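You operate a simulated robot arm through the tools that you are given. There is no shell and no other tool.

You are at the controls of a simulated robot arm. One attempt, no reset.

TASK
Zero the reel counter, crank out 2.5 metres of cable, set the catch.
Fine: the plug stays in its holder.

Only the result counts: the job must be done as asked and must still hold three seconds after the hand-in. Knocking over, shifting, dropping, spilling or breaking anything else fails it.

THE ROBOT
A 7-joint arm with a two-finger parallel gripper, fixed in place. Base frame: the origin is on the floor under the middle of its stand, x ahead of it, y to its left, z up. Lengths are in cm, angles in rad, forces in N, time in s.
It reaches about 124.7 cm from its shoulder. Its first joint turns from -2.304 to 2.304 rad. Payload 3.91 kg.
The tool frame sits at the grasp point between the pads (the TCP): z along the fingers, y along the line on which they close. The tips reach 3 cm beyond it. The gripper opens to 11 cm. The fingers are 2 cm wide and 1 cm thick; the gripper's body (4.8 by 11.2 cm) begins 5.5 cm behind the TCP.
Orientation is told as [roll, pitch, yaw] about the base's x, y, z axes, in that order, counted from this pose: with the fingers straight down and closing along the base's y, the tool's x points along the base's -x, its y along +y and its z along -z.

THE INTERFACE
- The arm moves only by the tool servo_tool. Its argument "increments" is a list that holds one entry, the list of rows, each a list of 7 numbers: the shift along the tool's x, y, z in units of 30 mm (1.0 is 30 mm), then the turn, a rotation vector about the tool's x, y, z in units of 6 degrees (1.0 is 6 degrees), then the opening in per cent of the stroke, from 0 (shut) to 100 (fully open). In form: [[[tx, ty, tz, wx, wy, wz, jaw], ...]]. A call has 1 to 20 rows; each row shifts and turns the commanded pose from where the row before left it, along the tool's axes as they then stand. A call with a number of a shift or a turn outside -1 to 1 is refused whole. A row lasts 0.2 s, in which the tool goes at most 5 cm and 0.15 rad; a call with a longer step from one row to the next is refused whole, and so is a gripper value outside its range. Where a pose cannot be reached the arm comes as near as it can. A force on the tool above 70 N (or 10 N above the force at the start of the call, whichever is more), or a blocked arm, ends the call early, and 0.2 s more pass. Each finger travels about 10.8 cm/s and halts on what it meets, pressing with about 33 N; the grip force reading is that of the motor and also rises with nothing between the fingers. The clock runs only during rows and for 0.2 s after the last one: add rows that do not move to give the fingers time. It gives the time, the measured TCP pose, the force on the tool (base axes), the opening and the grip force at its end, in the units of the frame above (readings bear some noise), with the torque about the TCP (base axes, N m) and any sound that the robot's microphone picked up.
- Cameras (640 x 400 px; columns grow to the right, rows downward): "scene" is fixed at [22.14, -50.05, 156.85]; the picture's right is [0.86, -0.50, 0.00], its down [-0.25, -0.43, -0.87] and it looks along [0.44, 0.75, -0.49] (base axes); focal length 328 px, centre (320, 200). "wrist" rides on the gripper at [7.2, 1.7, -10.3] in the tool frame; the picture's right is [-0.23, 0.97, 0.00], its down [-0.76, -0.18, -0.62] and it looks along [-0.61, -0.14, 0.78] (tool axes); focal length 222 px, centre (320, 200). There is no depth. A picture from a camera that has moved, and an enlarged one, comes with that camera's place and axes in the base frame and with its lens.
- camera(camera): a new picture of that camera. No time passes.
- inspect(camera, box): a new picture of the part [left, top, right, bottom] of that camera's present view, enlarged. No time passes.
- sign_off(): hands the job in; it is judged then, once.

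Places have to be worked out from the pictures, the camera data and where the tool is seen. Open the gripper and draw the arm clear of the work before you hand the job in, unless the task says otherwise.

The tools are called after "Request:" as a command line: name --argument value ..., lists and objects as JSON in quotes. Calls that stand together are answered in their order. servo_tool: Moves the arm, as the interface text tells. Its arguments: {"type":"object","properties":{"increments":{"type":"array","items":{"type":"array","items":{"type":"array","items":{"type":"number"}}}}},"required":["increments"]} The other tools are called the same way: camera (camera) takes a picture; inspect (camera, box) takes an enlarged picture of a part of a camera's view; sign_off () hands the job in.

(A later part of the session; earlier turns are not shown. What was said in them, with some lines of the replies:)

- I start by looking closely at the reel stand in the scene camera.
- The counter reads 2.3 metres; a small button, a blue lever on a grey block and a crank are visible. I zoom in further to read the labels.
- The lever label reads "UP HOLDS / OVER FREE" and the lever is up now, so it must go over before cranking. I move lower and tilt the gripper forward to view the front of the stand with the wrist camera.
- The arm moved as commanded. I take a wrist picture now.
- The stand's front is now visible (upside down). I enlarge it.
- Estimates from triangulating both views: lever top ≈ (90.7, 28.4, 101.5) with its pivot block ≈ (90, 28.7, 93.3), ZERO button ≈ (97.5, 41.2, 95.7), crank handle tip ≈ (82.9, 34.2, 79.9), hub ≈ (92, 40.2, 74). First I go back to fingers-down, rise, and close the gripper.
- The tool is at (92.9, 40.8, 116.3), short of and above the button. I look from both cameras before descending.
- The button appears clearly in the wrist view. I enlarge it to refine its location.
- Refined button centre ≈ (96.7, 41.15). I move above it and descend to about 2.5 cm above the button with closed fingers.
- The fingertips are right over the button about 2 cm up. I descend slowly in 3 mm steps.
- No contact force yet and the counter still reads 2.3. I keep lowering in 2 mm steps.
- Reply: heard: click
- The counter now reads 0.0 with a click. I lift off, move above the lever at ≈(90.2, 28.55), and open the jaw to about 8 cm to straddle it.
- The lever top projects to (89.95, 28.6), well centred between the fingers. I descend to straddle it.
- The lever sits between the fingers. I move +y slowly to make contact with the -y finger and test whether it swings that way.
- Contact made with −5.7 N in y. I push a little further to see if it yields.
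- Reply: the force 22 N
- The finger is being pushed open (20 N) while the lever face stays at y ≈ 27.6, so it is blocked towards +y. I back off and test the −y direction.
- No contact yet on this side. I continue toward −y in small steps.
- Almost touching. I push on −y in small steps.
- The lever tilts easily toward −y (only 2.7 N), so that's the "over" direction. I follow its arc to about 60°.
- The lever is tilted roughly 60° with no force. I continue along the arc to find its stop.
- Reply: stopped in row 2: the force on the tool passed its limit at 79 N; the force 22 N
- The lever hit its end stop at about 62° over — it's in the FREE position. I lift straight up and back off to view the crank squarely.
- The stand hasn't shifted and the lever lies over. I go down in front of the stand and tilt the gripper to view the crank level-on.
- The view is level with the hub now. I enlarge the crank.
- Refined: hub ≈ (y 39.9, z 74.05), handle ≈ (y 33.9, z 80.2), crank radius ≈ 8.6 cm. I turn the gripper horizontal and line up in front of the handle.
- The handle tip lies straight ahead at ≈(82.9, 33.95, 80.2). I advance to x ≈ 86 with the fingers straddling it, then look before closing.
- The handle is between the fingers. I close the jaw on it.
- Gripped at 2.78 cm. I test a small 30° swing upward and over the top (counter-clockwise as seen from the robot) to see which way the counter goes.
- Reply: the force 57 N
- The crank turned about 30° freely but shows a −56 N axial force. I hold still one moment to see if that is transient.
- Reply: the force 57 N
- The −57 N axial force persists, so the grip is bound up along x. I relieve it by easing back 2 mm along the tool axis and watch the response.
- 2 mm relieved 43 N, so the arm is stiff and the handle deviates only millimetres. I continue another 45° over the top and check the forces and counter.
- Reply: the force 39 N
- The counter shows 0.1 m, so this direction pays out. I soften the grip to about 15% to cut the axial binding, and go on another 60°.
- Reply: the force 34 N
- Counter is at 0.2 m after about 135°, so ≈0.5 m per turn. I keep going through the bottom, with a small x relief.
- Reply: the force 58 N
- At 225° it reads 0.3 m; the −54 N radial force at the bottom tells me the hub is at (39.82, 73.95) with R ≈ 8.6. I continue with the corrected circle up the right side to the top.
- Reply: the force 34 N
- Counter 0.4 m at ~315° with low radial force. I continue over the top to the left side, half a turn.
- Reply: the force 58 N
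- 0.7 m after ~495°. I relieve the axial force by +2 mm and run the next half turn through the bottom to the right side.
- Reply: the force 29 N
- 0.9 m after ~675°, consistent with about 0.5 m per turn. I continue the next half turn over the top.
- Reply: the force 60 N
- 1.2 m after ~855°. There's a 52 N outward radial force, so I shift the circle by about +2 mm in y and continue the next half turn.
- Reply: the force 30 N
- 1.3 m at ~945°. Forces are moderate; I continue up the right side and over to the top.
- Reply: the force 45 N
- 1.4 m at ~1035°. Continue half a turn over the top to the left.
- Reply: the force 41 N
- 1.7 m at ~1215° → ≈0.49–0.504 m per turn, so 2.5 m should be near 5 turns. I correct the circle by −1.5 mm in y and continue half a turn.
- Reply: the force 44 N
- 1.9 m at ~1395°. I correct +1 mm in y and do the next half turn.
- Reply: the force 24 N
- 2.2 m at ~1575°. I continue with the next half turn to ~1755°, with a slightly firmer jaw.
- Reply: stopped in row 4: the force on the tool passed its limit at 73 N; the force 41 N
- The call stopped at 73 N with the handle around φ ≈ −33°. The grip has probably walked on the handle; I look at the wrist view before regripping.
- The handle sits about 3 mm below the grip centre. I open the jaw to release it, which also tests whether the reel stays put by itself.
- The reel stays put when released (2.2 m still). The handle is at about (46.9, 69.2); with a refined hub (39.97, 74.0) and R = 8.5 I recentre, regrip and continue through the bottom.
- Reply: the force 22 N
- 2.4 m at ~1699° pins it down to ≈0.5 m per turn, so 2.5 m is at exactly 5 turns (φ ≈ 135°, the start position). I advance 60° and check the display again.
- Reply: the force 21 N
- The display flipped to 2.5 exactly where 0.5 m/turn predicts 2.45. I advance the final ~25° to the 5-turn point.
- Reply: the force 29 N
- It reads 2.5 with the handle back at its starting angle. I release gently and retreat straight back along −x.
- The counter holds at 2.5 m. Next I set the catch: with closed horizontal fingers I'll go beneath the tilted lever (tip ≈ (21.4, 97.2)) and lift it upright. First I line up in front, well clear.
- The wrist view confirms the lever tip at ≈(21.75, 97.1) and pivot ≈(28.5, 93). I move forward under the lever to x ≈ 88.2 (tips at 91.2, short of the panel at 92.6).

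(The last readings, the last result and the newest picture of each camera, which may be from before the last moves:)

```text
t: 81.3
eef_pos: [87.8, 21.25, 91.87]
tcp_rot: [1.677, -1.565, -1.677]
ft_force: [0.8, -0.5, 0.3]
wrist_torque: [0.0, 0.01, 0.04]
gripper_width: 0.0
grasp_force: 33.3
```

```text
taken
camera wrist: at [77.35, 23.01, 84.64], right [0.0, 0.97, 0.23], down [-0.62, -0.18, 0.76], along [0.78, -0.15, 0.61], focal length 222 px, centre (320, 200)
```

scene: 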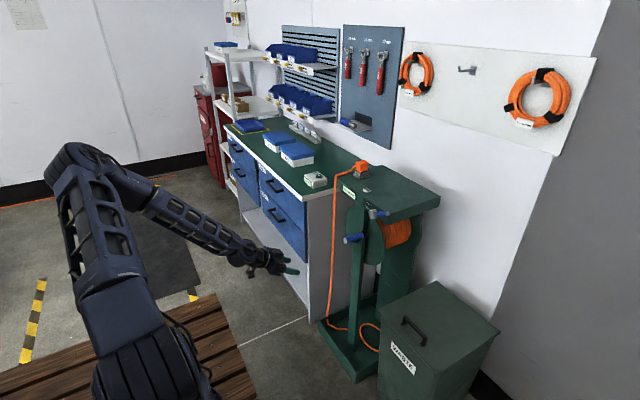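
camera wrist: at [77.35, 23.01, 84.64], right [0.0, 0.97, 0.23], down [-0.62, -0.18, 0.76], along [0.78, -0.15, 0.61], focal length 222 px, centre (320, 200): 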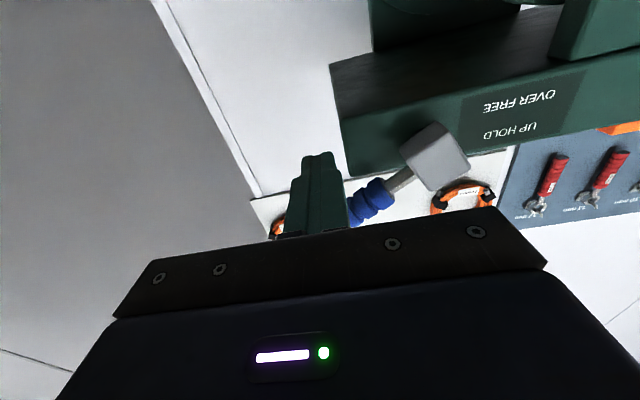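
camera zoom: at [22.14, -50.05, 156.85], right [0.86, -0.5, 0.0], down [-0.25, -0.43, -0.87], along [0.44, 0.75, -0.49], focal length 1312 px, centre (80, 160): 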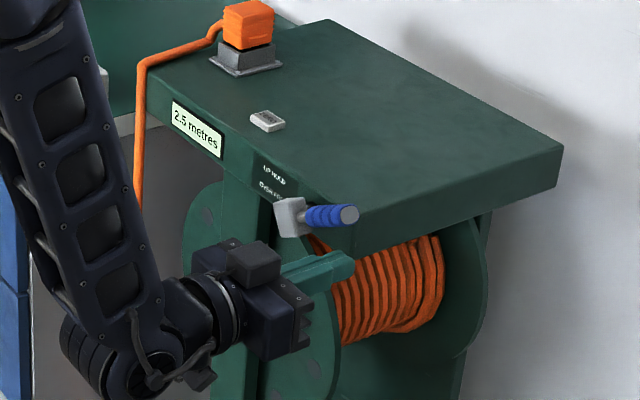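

The closed fingers are below the lever, forces zero. I lift along the arc to about 30° from vertical.

Request:
servo_tool --increments '[[[-0.37, 0.14, 0, 0, 0, 0, 0], [-0.37, 0.14, 0, 0, 0, 0, 0], [-0.255, 0.075, 0, 0, 0, 0, 0], [-0.255, 0.075, 0, 0, 0, 0, 0], [-0.245, 0.15, 0, 0, 0, 0, 0], [-0.245, 0.15, 0, 0, 0, 0, 0], [0, 0, 0, 0, 0, 0, 0]]]'

Request:
inspect --camera "scene" --box '[330, 160, 430, 260]'

Request:
camera --camera "wrist"

```text
t: 82.9
eef_pos: [87.86, 23.27, 97.21]
tcp_rot: [1.706, -1.564, -1.707]
ft_force: [0.2, 0.1, 0.4]
wrist_torque: [0.02, -0.01, -0.03]
gripper_width: 0.02
grasp_force: 32.9
```

```text
4.00 times, centred on (380, 210) of scene
camera zoom: at [22.14, -50.05, 156.85], right [0.86, -0.5, 0.0], down [-0.25, -0.43, -0.87], along [0.44, 0.75, -0.49], focal length 1312 px, centre (80, 160)
```

zoom: 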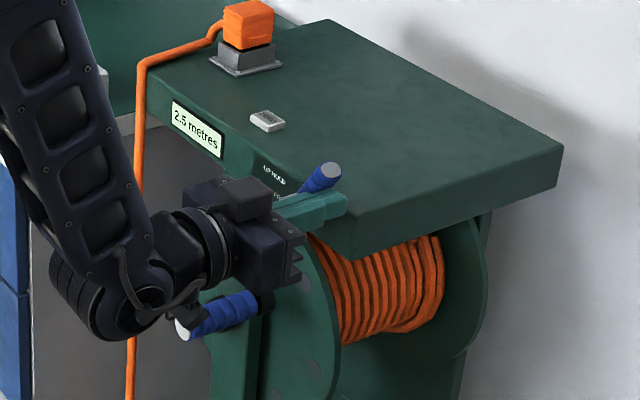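

```text
taken
camera wrist: at [77.56, 25.04, 89.91], right [0.0, 0.97, 0.23], down [-0.62, -0.18, 0.76], along [0.78, -0.15, 0.61], focal length 222 px, centre (320, 200)
```

wrist: 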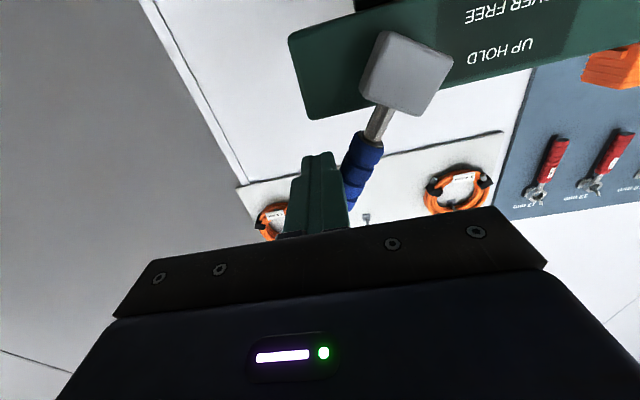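

The lever follows with almost no force. I continue to near vertical, slowly.

Request:
servo_tool --increments '[[[-0.18, 0.255, 0, 0, 0, 0, 0], [-0.18, 0.255, 0, 0, 0, 0, 0], [-0.13, 0.25, 0, 0, 0, 0, 0], [-0.1, 0.2, 0, 0, 0, 0, 0], [0, 0, 0, 0, 0, 0, 0]]]'

Request:
inspect --camera "scene" --box '[330, 160, 430, 260]'

Request:
camera --camera "wrist"

```text
t: 84.1
eef_pos: [87.89, 26.13, 99.11]
tcp_rot: [1.651, -1.565, -1.652]
ft_force: [-0.5, -1.4, 0.1]
wrist_torque: [-0.01, 0.01, -0.02]
gripper_width: 0.02
grasp_force: 33.2
```

```text
4.00 times, centred on (380, 210) of scene
camera zoom: at [22.14, -50.05, 156.85], right [0.86, -0.5, 0.0], down [-0.25, -0.43, -0.87], along [0.44, 0.75, -0.49], focal length 1312 px, centre (80, 160)
```

zoom: 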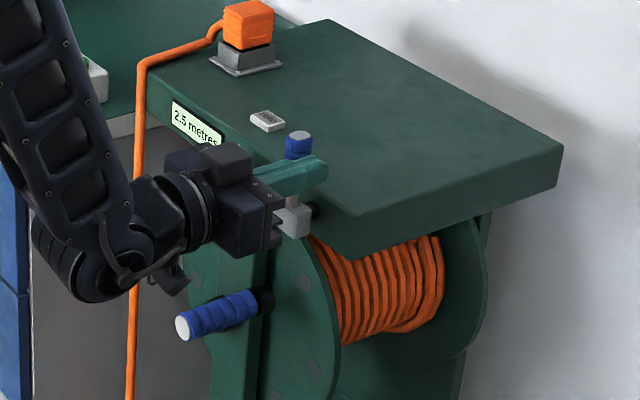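

```text
taken
camera wrist: at [77.55, 27.96, 91.79], right [0.0, 0.97, 0.23], down [-0.62, -0.18, 0.76], along [0.78, -0.14, 0.61], focal length 222 px, centre (320, 200)
```

wrist: 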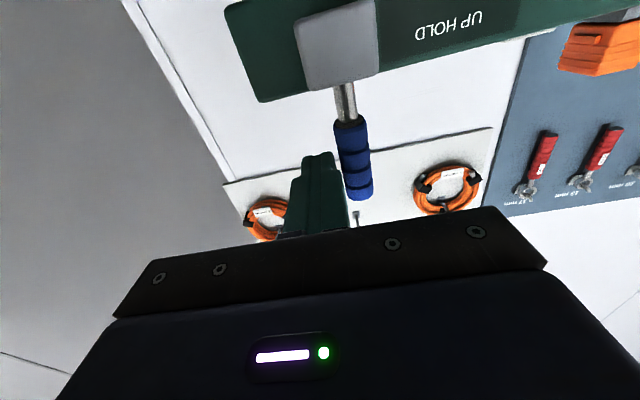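

The lever looks almost vertical. I push slightly further in +y in 1–2 mm steps until I feel its stop.

Request:
servo_tool --increments '[[[0, 0.07, 0, 0, 0, 0, 0], [0, 0.06, 0, 0, 0, 0, 0], [0, 0.04, 0, 0, 0, 0, 0], [0, 0, 0, 0, 0, 0, 0]]]'

Request:
inspect --camera "wrist" --box '[260, 0, 440, 240]'

```text
t: 85.1
eef_pos: [87.89, 26.56, 99.02]
tcp_rot: [1.678, -1.563, -1.678]
ft_force: [0.5, -0.7, -0.6]
wrist_torque: [-0.03, -0.02, -0.04]
gripper_width: 0.02
grasp_force: 33.1
```

```text
1.67 times, centred on (350, 120) of wrist
camera zoom: at [77.55, 28.44, 91.72], right [0.0, 0.97, 0.23], down [-0.62, -0.18, 0.76], along [0.78, -0.15, 0.61], focal length 370 px, centre (270, 333)
```

zoom: 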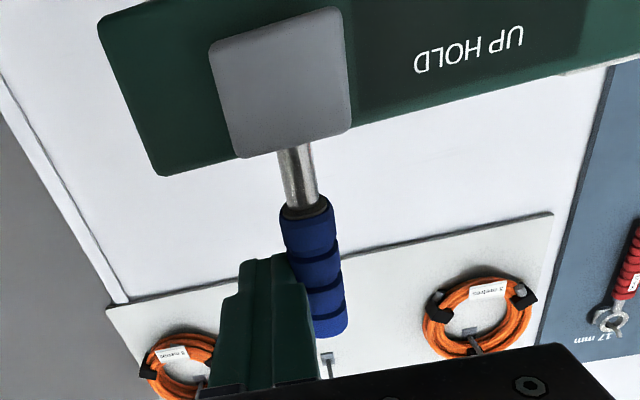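

No stop force yet at y = 26.56. I add a few more 1.5 mm steps.

Request:
servo_tool --increments '[[[0, 0.05, 0, 0, 0, 0, 0], [0, 0.03, 0, 0, 0, 0, 0], [0, 0, 0, 0, 0, 0, 0]]]'

```text
t: 85.9
eef_pos: [87.9, 26.75, 99.02]
tcp_rot: [1.831, -1.564, -1.832]
ft_force: [-4.8, -19.5, 8.6]
wrist_torque: [-0.09, -0.14, -0.37]
gripper_width: 0.0
grasp_force: 32.9
```

The stop is felt (−19.5 N), the same place where it was blocked before. I back off sideways and retreat, then check the lever and counter.

Request:
servo_tool --increments '[[[0, -0.3, 0, 0, 0, 0, 0], [0, -0.6, 0, 0, 0, 0, 0], [0, 0, -0.8, 0, 0, 0, 0], [0, 0, -0.9, 0, 0, 0, 0], [0, 0, -0.9, 0, 0, 0, 0], [0, 0, -0.9, 0, 0, 0, 0], [0, 0, -0.9, 0, 0, 0, 20], [0, 0, -0.9, 0, 0, 0, 40], [0, 0, -0.9, 0, 0, 0, 60], [0, 0, 0, 0, 0, 0, 60]]]'

Request:
camera --camera "scene"

Request:
inspect --camera "scene" --box '[330, 160, 430, 260]'

Request:
camera --camera "wrist"

```text
t: 88.1
eef_pos: [69.4, 24.26, 98.92]
tcp_rot: [1.667, -1.565, -1.666]
ft_force: [-1.0, 0.2, -0.3]
wrist_torque: [0.01, -0.02, 0.01]
gripper_width: 6.61
grasp_force: 0.1
```

```text
taken
```

scene: 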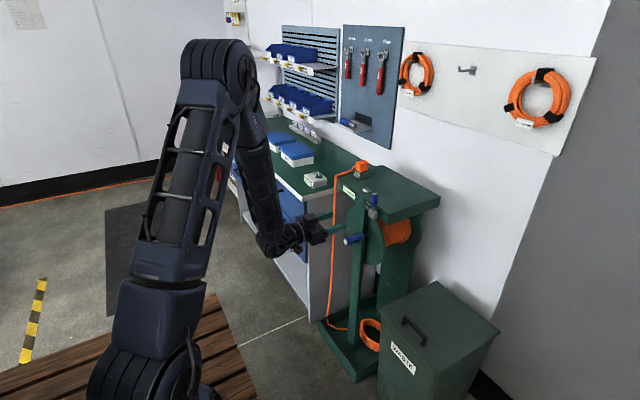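

```text
4.00 times, centred on (380, 210) of scene
camera zoom: at [22.14, -50.05, 156.85], right [0.86, -0.5, 0.0], down [-0.25, -0.43, -0.87], along [0.44, 0.75, -0.49], focal length 1312 px, centre (80, 160)
```

zoom: 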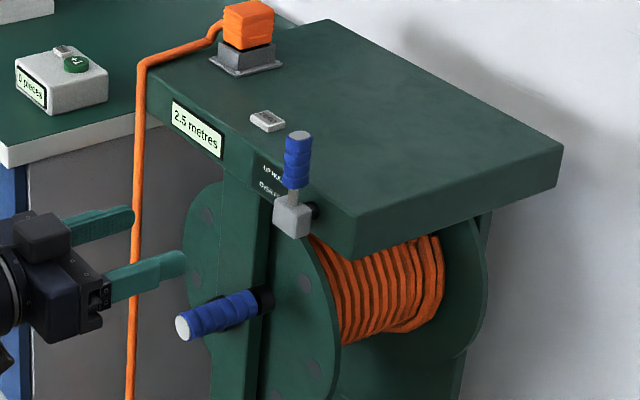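

```text
taken
camera wrist: at [58.99, 25.97, 91.59], right [0.0, 0.97, 0.23], down [-0.62, -0.18, 0.76], along [0.78, -0.14, 0.61], focal length 222 px, centre (320, 200)
```

wrist: 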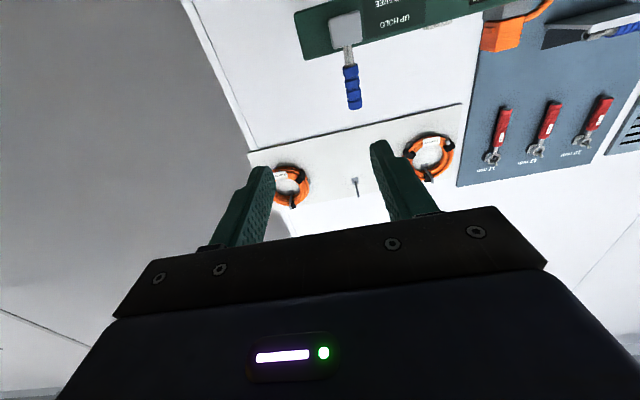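

The lever stands upright as at the start, the counter shows 2.5 and the plug is in its holder. I draw the arm further clear and do a final close check.

Request:
servo_tool --increments '[[[0, 0, -0.9, 0, 0, 0, 80], [0, 0, -0.9, 0, 0, 0, 100], [0, 0, -0.9, 0, 0, 0, 100], [0, 0, -0.9, 0, 0, 0, 100], [-0.7, 0, -0.6, 0, 0, 0, 100], [-0.7, 0, -0.6, 0, 0, 0, 100], [-0.7, 0, 0, 0, 0, 0, 100], [-0.7, 0, 0, 0, 0, 0, 100], [0, 0, 0, 0, 0, 0, 100], [0, 0, 0, 0, 0, 0, 100]]]'

Request:
inspect --camera "scene" --box '[335, 180, 385, 215]'

Request:
inspect --camera "scene" --box '[280, 150, 480, 390]'

Request:
camera --camera "scene"

```text
t: 90.3
eef_pos: [55.16, 24.64, 107.22]
tcp_rot: [1.643, -1.566, -1.646]
ft_force: [-0.3, -0.3, -0.1]
wrist_torque: [-0.03, 0.0, 0.02]
gripper_width: 10.98
grasp_force: 0.0
out of reach, approached as far as the arm can: row 6
```

```text
11.43 times, centred on (360, 198) of scene
camera zoom: at [22.14, -50.05, 156.85], right [0.86, -0.5, 0.0], down [-0.25, -0.43, -0.87], along [0.44, 0.75, -0.49], focal length 3748 px, centre (-137, 229)
```

zoom: 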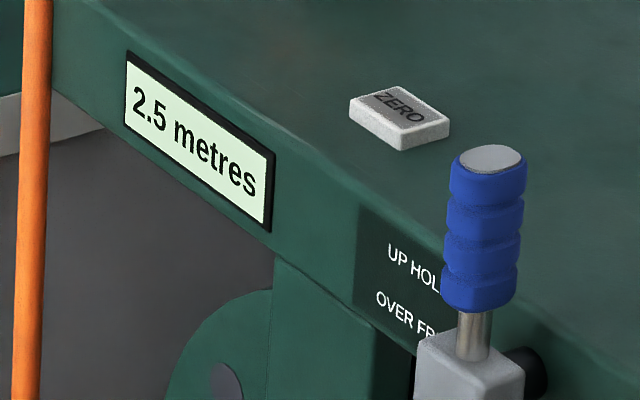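

```text
1.67 times, centred on (380, 270) of scene
camera zoom: at [22.14, -50.05, 156.85], right [0.86, -0.5, 0.0], down [-0.25, -0.43, -0.87], along [0.44, 0.75, -0.49], focal length 547 px, centre (220, 83)
```

zoom: 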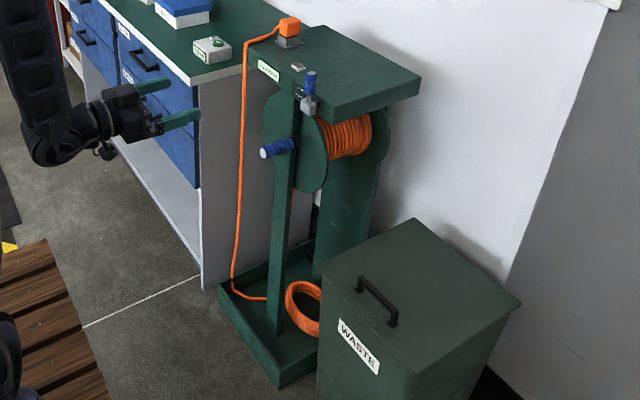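

```text
taken
```

scene: 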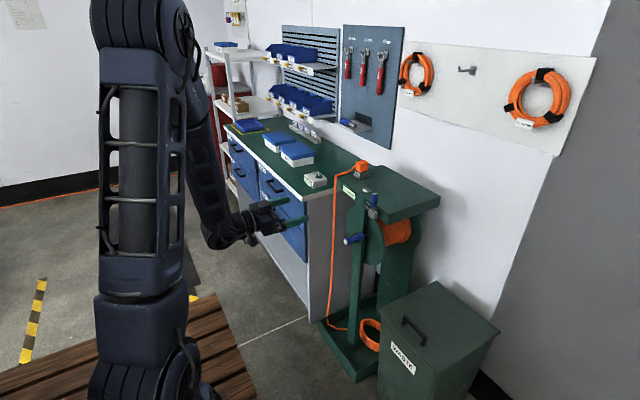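

The final check shows the counter at 2.5 metres, the lever upright exactly as it was at the start (UP HOLD), and the plug in its holder. The stand hasn't shifted, the gripper is open and the arm is clear, so I hand the job in.

Request:
sign_off

```text
The job is handed in.
```

The job is handed in: I zeroed the counter, cranked out 2.5 metres of cable and set the catch. I haven't seen the judging result.

- **Counter:** it clicked to 0.0 when I pressed ZERO. After five turns of the crank, at about 0.5 m per turn, it reads 2.5 metres. It still read 2.5 after I let go of the crank and set the catch.
- **Catch:** I pushed the lever over to FREE for cranking, then lifted it back until it met its stop at UP HOLD. In the last picture it stands exactly where it was at the start. I did not pull on the reel to test that it holds.
- **Forces:** two moves ended early on the force limit. One reached 79 N as the lever met its FREE stop, the other 73 N while cranking.
- **Surroundings:** the plug is still in its holder, and the pictures show no shift in the stand or anything near it. The gripper is open and the arm is clear.
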